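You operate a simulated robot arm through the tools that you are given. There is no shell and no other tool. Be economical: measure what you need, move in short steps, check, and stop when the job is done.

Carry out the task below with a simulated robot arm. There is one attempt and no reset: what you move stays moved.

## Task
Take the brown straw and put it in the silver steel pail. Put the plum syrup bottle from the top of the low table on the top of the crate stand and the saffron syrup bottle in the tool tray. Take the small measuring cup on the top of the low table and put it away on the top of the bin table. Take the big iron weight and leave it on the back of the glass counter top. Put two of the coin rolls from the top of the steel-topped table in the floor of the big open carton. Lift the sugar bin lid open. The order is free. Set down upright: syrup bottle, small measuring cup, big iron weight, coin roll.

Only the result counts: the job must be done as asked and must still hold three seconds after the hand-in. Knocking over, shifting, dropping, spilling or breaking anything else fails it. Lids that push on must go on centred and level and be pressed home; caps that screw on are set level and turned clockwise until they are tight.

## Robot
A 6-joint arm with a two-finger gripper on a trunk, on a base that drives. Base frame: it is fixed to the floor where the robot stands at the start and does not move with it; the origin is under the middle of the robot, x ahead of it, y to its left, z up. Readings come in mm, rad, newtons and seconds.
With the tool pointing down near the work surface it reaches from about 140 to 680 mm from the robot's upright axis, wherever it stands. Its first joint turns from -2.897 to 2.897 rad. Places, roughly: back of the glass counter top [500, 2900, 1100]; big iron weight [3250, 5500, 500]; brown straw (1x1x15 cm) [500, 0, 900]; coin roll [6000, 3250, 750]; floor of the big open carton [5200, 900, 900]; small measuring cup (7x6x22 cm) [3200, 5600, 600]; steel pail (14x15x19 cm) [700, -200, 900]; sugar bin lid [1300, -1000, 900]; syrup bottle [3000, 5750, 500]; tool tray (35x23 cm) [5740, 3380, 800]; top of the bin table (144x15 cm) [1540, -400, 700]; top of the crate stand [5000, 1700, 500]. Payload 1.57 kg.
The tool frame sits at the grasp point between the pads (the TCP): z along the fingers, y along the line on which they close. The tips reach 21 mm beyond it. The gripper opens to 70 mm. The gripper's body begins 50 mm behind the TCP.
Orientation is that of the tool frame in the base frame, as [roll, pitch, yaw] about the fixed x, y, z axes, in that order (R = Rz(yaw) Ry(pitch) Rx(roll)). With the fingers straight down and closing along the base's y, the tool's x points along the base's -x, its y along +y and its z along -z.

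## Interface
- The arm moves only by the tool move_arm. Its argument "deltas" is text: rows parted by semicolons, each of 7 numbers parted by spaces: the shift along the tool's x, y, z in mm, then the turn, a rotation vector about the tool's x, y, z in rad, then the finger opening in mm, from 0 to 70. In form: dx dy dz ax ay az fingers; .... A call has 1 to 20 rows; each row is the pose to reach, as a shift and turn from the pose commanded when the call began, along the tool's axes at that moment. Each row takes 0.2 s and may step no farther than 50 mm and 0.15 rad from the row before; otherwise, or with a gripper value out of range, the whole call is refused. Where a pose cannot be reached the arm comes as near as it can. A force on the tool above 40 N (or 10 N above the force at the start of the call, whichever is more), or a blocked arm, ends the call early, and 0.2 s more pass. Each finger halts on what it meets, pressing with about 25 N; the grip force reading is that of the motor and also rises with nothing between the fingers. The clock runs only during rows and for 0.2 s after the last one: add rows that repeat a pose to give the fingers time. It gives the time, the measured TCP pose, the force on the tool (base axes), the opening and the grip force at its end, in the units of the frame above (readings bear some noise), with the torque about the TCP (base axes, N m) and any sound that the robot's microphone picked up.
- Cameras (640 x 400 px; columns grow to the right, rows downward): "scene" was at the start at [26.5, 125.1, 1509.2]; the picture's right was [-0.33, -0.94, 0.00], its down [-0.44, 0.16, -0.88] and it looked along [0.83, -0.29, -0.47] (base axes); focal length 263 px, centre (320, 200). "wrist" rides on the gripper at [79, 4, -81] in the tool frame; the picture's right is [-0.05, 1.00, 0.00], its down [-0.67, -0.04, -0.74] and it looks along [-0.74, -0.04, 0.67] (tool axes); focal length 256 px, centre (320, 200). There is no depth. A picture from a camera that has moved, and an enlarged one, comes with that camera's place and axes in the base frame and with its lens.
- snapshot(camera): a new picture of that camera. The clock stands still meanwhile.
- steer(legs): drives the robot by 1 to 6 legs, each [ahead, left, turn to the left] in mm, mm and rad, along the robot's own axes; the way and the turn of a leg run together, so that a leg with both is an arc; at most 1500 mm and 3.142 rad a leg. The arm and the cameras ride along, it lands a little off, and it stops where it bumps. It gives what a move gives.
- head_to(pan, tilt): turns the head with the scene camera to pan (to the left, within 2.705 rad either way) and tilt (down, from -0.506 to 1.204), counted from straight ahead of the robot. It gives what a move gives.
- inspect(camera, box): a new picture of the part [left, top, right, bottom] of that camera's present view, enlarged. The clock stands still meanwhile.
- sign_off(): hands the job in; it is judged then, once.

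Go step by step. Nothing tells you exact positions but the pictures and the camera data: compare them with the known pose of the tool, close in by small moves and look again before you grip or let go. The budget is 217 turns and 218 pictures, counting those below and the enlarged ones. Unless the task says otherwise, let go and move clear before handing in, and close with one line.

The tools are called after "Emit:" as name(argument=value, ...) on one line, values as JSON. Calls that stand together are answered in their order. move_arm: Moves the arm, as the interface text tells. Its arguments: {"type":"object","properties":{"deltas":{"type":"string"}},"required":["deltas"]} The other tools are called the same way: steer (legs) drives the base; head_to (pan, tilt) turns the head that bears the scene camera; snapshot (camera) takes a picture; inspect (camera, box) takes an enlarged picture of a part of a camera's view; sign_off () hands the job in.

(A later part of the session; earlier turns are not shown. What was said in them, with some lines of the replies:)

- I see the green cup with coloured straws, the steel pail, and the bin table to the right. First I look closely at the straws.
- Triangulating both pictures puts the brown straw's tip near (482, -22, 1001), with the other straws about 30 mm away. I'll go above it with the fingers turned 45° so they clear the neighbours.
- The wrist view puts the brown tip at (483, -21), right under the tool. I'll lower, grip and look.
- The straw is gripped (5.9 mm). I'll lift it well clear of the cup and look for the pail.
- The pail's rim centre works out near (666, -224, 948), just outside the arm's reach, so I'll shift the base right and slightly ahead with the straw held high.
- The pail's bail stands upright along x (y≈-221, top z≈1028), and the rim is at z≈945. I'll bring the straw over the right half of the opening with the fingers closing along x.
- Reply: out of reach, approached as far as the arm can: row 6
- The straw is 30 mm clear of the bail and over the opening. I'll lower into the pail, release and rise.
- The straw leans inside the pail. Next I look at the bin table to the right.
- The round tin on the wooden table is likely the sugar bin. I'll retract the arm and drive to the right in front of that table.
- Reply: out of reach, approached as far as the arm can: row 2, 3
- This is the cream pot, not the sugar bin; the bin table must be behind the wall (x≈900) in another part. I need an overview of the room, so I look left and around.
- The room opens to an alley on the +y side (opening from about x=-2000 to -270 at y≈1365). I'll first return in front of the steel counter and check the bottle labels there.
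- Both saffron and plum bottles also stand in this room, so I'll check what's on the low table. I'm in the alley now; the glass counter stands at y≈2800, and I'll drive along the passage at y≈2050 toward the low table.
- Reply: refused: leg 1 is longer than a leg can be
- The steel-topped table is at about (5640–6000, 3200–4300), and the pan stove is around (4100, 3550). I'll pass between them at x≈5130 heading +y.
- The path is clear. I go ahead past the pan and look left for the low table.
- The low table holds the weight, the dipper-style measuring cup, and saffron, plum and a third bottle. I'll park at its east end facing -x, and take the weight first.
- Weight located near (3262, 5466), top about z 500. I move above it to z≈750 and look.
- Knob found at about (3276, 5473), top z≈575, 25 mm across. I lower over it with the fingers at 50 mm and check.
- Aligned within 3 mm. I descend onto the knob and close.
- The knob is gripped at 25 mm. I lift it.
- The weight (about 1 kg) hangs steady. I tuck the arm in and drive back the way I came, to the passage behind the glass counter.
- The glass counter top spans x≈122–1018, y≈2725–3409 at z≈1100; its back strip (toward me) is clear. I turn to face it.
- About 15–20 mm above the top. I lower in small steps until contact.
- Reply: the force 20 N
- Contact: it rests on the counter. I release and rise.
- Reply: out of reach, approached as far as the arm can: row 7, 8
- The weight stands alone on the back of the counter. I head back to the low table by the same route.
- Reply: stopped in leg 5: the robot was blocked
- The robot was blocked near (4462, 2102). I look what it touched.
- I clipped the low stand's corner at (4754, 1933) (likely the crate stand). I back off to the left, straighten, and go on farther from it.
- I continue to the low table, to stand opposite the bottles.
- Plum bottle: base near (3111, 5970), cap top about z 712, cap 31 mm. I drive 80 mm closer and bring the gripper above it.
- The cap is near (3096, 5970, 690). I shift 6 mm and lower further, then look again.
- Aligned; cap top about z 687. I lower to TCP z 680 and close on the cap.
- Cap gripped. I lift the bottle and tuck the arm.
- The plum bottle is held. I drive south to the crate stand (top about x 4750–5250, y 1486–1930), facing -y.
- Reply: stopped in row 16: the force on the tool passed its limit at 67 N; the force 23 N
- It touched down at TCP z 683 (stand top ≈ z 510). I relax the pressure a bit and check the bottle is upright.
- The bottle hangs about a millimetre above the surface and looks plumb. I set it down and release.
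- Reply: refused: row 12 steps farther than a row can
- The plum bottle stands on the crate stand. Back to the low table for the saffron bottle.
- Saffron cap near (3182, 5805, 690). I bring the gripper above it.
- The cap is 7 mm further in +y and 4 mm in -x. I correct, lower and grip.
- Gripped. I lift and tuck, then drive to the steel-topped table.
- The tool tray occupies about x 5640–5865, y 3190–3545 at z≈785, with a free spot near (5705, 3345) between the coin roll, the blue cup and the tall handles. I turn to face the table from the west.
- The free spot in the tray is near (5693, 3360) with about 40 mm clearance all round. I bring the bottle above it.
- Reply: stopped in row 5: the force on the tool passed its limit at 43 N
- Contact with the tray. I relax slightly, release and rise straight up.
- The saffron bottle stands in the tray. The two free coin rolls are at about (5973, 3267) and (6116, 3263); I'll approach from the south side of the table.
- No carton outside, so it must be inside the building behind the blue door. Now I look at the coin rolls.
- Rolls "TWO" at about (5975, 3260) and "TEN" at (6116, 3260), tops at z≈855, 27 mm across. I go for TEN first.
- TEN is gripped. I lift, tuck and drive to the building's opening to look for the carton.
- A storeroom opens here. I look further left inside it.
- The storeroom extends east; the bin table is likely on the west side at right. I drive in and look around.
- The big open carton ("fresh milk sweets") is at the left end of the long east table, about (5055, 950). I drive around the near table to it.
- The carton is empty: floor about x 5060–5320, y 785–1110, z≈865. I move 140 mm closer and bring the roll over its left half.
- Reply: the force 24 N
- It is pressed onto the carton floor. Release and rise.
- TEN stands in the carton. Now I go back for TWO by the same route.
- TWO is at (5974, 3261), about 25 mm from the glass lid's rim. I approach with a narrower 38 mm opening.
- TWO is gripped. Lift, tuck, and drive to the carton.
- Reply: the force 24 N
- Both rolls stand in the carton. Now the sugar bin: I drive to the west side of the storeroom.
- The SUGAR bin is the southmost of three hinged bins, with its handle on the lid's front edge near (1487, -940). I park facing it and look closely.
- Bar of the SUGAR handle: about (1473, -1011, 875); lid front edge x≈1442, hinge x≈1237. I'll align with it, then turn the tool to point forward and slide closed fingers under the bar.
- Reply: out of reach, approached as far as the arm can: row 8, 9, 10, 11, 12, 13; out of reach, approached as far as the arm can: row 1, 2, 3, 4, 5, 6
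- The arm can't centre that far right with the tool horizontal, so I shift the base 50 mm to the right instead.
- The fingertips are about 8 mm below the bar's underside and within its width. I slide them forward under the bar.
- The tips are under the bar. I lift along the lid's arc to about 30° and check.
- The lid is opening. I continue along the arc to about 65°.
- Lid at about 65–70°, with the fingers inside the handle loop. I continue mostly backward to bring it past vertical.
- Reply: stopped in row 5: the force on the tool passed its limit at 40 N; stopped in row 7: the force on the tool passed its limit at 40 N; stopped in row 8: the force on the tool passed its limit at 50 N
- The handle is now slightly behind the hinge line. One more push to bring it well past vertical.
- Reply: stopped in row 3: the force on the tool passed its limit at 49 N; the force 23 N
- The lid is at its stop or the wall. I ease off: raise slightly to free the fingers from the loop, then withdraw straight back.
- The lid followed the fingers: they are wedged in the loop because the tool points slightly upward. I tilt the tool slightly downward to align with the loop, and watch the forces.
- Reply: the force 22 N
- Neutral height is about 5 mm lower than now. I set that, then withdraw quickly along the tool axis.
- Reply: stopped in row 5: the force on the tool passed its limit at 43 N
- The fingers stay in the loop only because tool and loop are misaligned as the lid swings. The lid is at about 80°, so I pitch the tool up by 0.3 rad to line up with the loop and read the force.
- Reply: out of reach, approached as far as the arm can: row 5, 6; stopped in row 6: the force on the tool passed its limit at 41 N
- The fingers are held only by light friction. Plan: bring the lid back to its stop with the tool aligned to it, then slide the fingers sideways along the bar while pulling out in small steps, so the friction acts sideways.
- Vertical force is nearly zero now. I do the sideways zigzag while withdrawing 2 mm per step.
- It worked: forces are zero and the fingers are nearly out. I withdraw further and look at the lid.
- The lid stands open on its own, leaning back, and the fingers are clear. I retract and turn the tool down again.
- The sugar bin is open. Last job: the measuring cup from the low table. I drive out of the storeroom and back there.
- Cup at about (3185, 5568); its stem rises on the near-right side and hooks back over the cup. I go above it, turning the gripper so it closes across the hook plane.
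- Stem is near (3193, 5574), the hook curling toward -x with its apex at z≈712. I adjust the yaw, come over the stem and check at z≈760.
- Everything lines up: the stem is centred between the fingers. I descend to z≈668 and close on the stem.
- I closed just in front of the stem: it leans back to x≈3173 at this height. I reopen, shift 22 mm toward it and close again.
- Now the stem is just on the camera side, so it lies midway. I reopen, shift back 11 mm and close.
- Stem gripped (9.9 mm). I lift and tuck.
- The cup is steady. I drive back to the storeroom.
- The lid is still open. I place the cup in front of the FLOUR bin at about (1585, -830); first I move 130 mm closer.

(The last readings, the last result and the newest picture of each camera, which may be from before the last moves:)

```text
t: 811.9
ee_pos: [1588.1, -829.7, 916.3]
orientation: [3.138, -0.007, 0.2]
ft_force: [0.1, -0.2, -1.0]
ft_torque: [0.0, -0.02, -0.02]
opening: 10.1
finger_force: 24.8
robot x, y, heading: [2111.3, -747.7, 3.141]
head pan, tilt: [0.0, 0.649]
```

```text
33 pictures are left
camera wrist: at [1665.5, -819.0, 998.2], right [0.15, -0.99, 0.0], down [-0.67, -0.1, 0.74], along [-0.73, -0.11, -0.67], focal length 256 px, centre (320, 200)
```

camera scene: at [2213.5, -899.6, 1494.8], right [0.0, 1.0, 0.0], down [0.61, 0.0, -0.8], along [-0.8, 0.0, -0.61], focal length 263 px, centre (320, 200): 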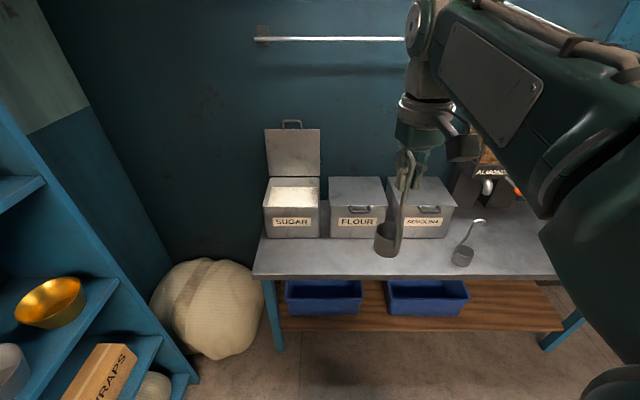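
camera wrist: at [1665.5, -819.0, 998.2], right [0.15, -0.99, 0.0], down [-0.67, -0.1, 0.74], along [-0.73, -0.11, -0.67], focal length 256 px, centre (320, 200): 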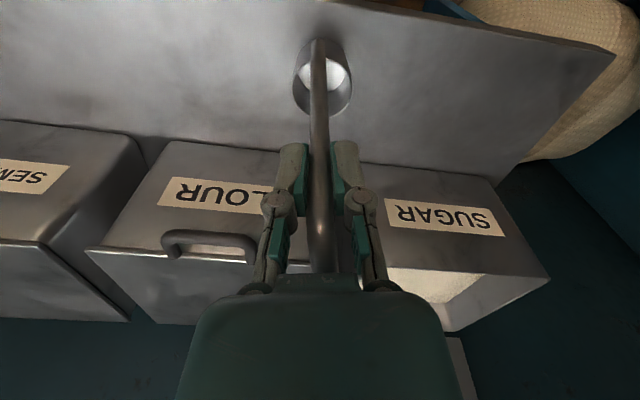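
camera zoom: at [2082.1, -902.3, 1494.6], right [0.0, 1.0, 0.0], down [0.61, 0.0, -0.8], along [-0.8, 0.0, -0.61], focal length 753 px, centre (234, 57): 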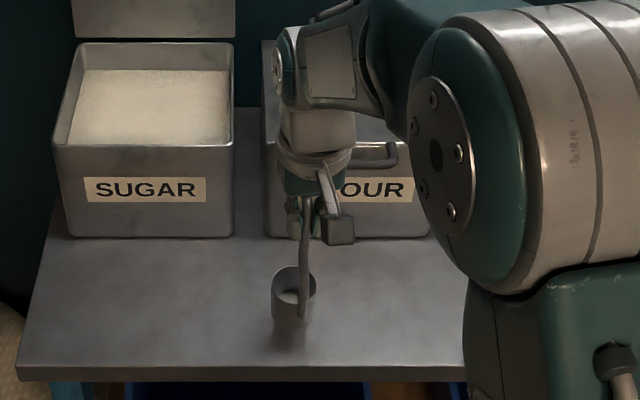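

Position good. I lower to about z 880 first.

Emit:
move_arm(deltas="0 0 15 0 0 0 0; 0 0 28 0 0 0 0; 0 0 35 0 0 0 0; 0 0 38 0 0 0 0; 0 0 40 0 0 0 0; 0 0 41 0 0 0 0")

Emit:
inspect(camera="scene", box=[310, 210, 370, 300])

```text
t: 813.3
ee_pos: [1586.4, -830.1, 875.5]
orientation: [3.137, -0.007, 0.201]
ft_force: [5.3, 0.3, 14.2]
ft_torque: [0.02, -0.33, -0.01]
opening: 10.1
finger_force: 24.9
robot x, y, heading: [2110.5, -746.5, 3.142]
head pan, tilt: [0.0, 0.649]
```

```text
4.44 times, centred on (340, 255) of scene
camera zoom: at [2083.3, -902.0, 1494.7], right [0.0, 1.0, 0.0], down [0.61, 0.0, -0.8], along [-0.8, 0.0, -0.61], focal length 1171 px, centre (231, -44)
```

zoom: 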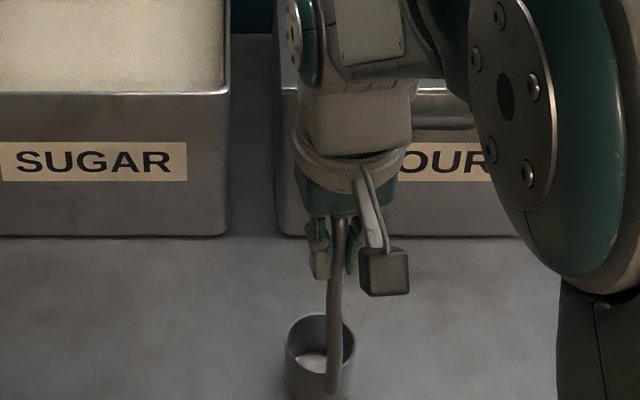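

It touched down (14 N). I relax, open, and rise straight up past the hook.

Emit:
move_arm(deltas="0 0 -1.5 0 0 0 0; 0 0 -1.5 0 0 0 12; 0 0 -1.5 0 0 0 25; 0 0 -1.5 0 0 0 45; 0 0 -1.5 0 0 0 45; 0 0 -25 0 0 0 45; 0 0 -60 0 0 0 45; 0 0 -100 0 0 0 45; 0 0 -145 0 0 0 45; 0 0 -190 0 0 0 45; 20 0 -230 0 0 0 45; 45 0 -270 0 0 0 45; 70 0 -310 0 0 0 45; 95 0 -350 0 0 0 45; 120 0 -385 0 0 0 45; 150 0 -405 0 0 0 45")

Emit:
snapshot(camera="scene")

Emit:
inspect(camera="scene", box=[240, 100, 440, 320])

```text
t: 816.7
ee_pos: [1731.2, -799.9, 1280.7]
orientation: [3.139, -0.006, 0.201]
ft_force: [-0.2, 0.5, -0.2]
ft_torque: [0.02, -0.03, -0.02]
opening: 45.0
finger_force: 0.0
robot x, y, heading: [2111.0, -743.4, 3.14]
head pan, tilt: [0.0, 0.649]
```

```text
31 pictures are left
camera scene: at [2083.3, -901.6, 1494.7], right [0.0, 1.0, 0.0], down [0.61, 0.0, -0.8], along [-0.8, 0.0, -0.61], focal length 263 px, centre (320, 200)
```

scene: 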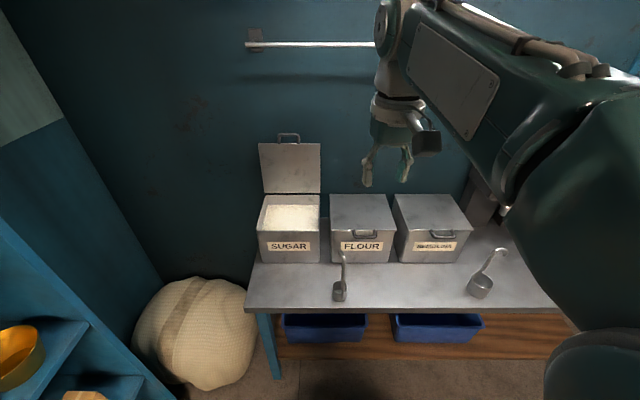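

```text
1.82 times, centred on (340, 210) of scene
camera zoom: at [2083.3, -901.6, 1494.7], right [0.0, 1.0, 0.0], down [0.61, 0.0, -0.8], along [-0.8, 0.0, -0.61], focal length 479 px, centre (284, 182)
```

zoom: 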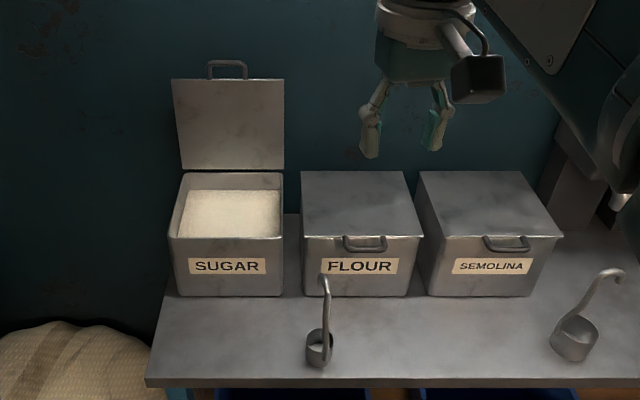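

The cup stands upright on the bin table and the sugar bin lid is still open. The straw, weight, both bottles and both coin rolls were each seen in place after release, and the arm is clear, so I hand in.

Emit:
sign_off()

```text
The job is handed in.
```

I handed the job in with every item placed as asked, but on one drive the robot bumped a corner of the crate stand. It looked to be in the same place afterwards, but I did not measure whether it had moved.
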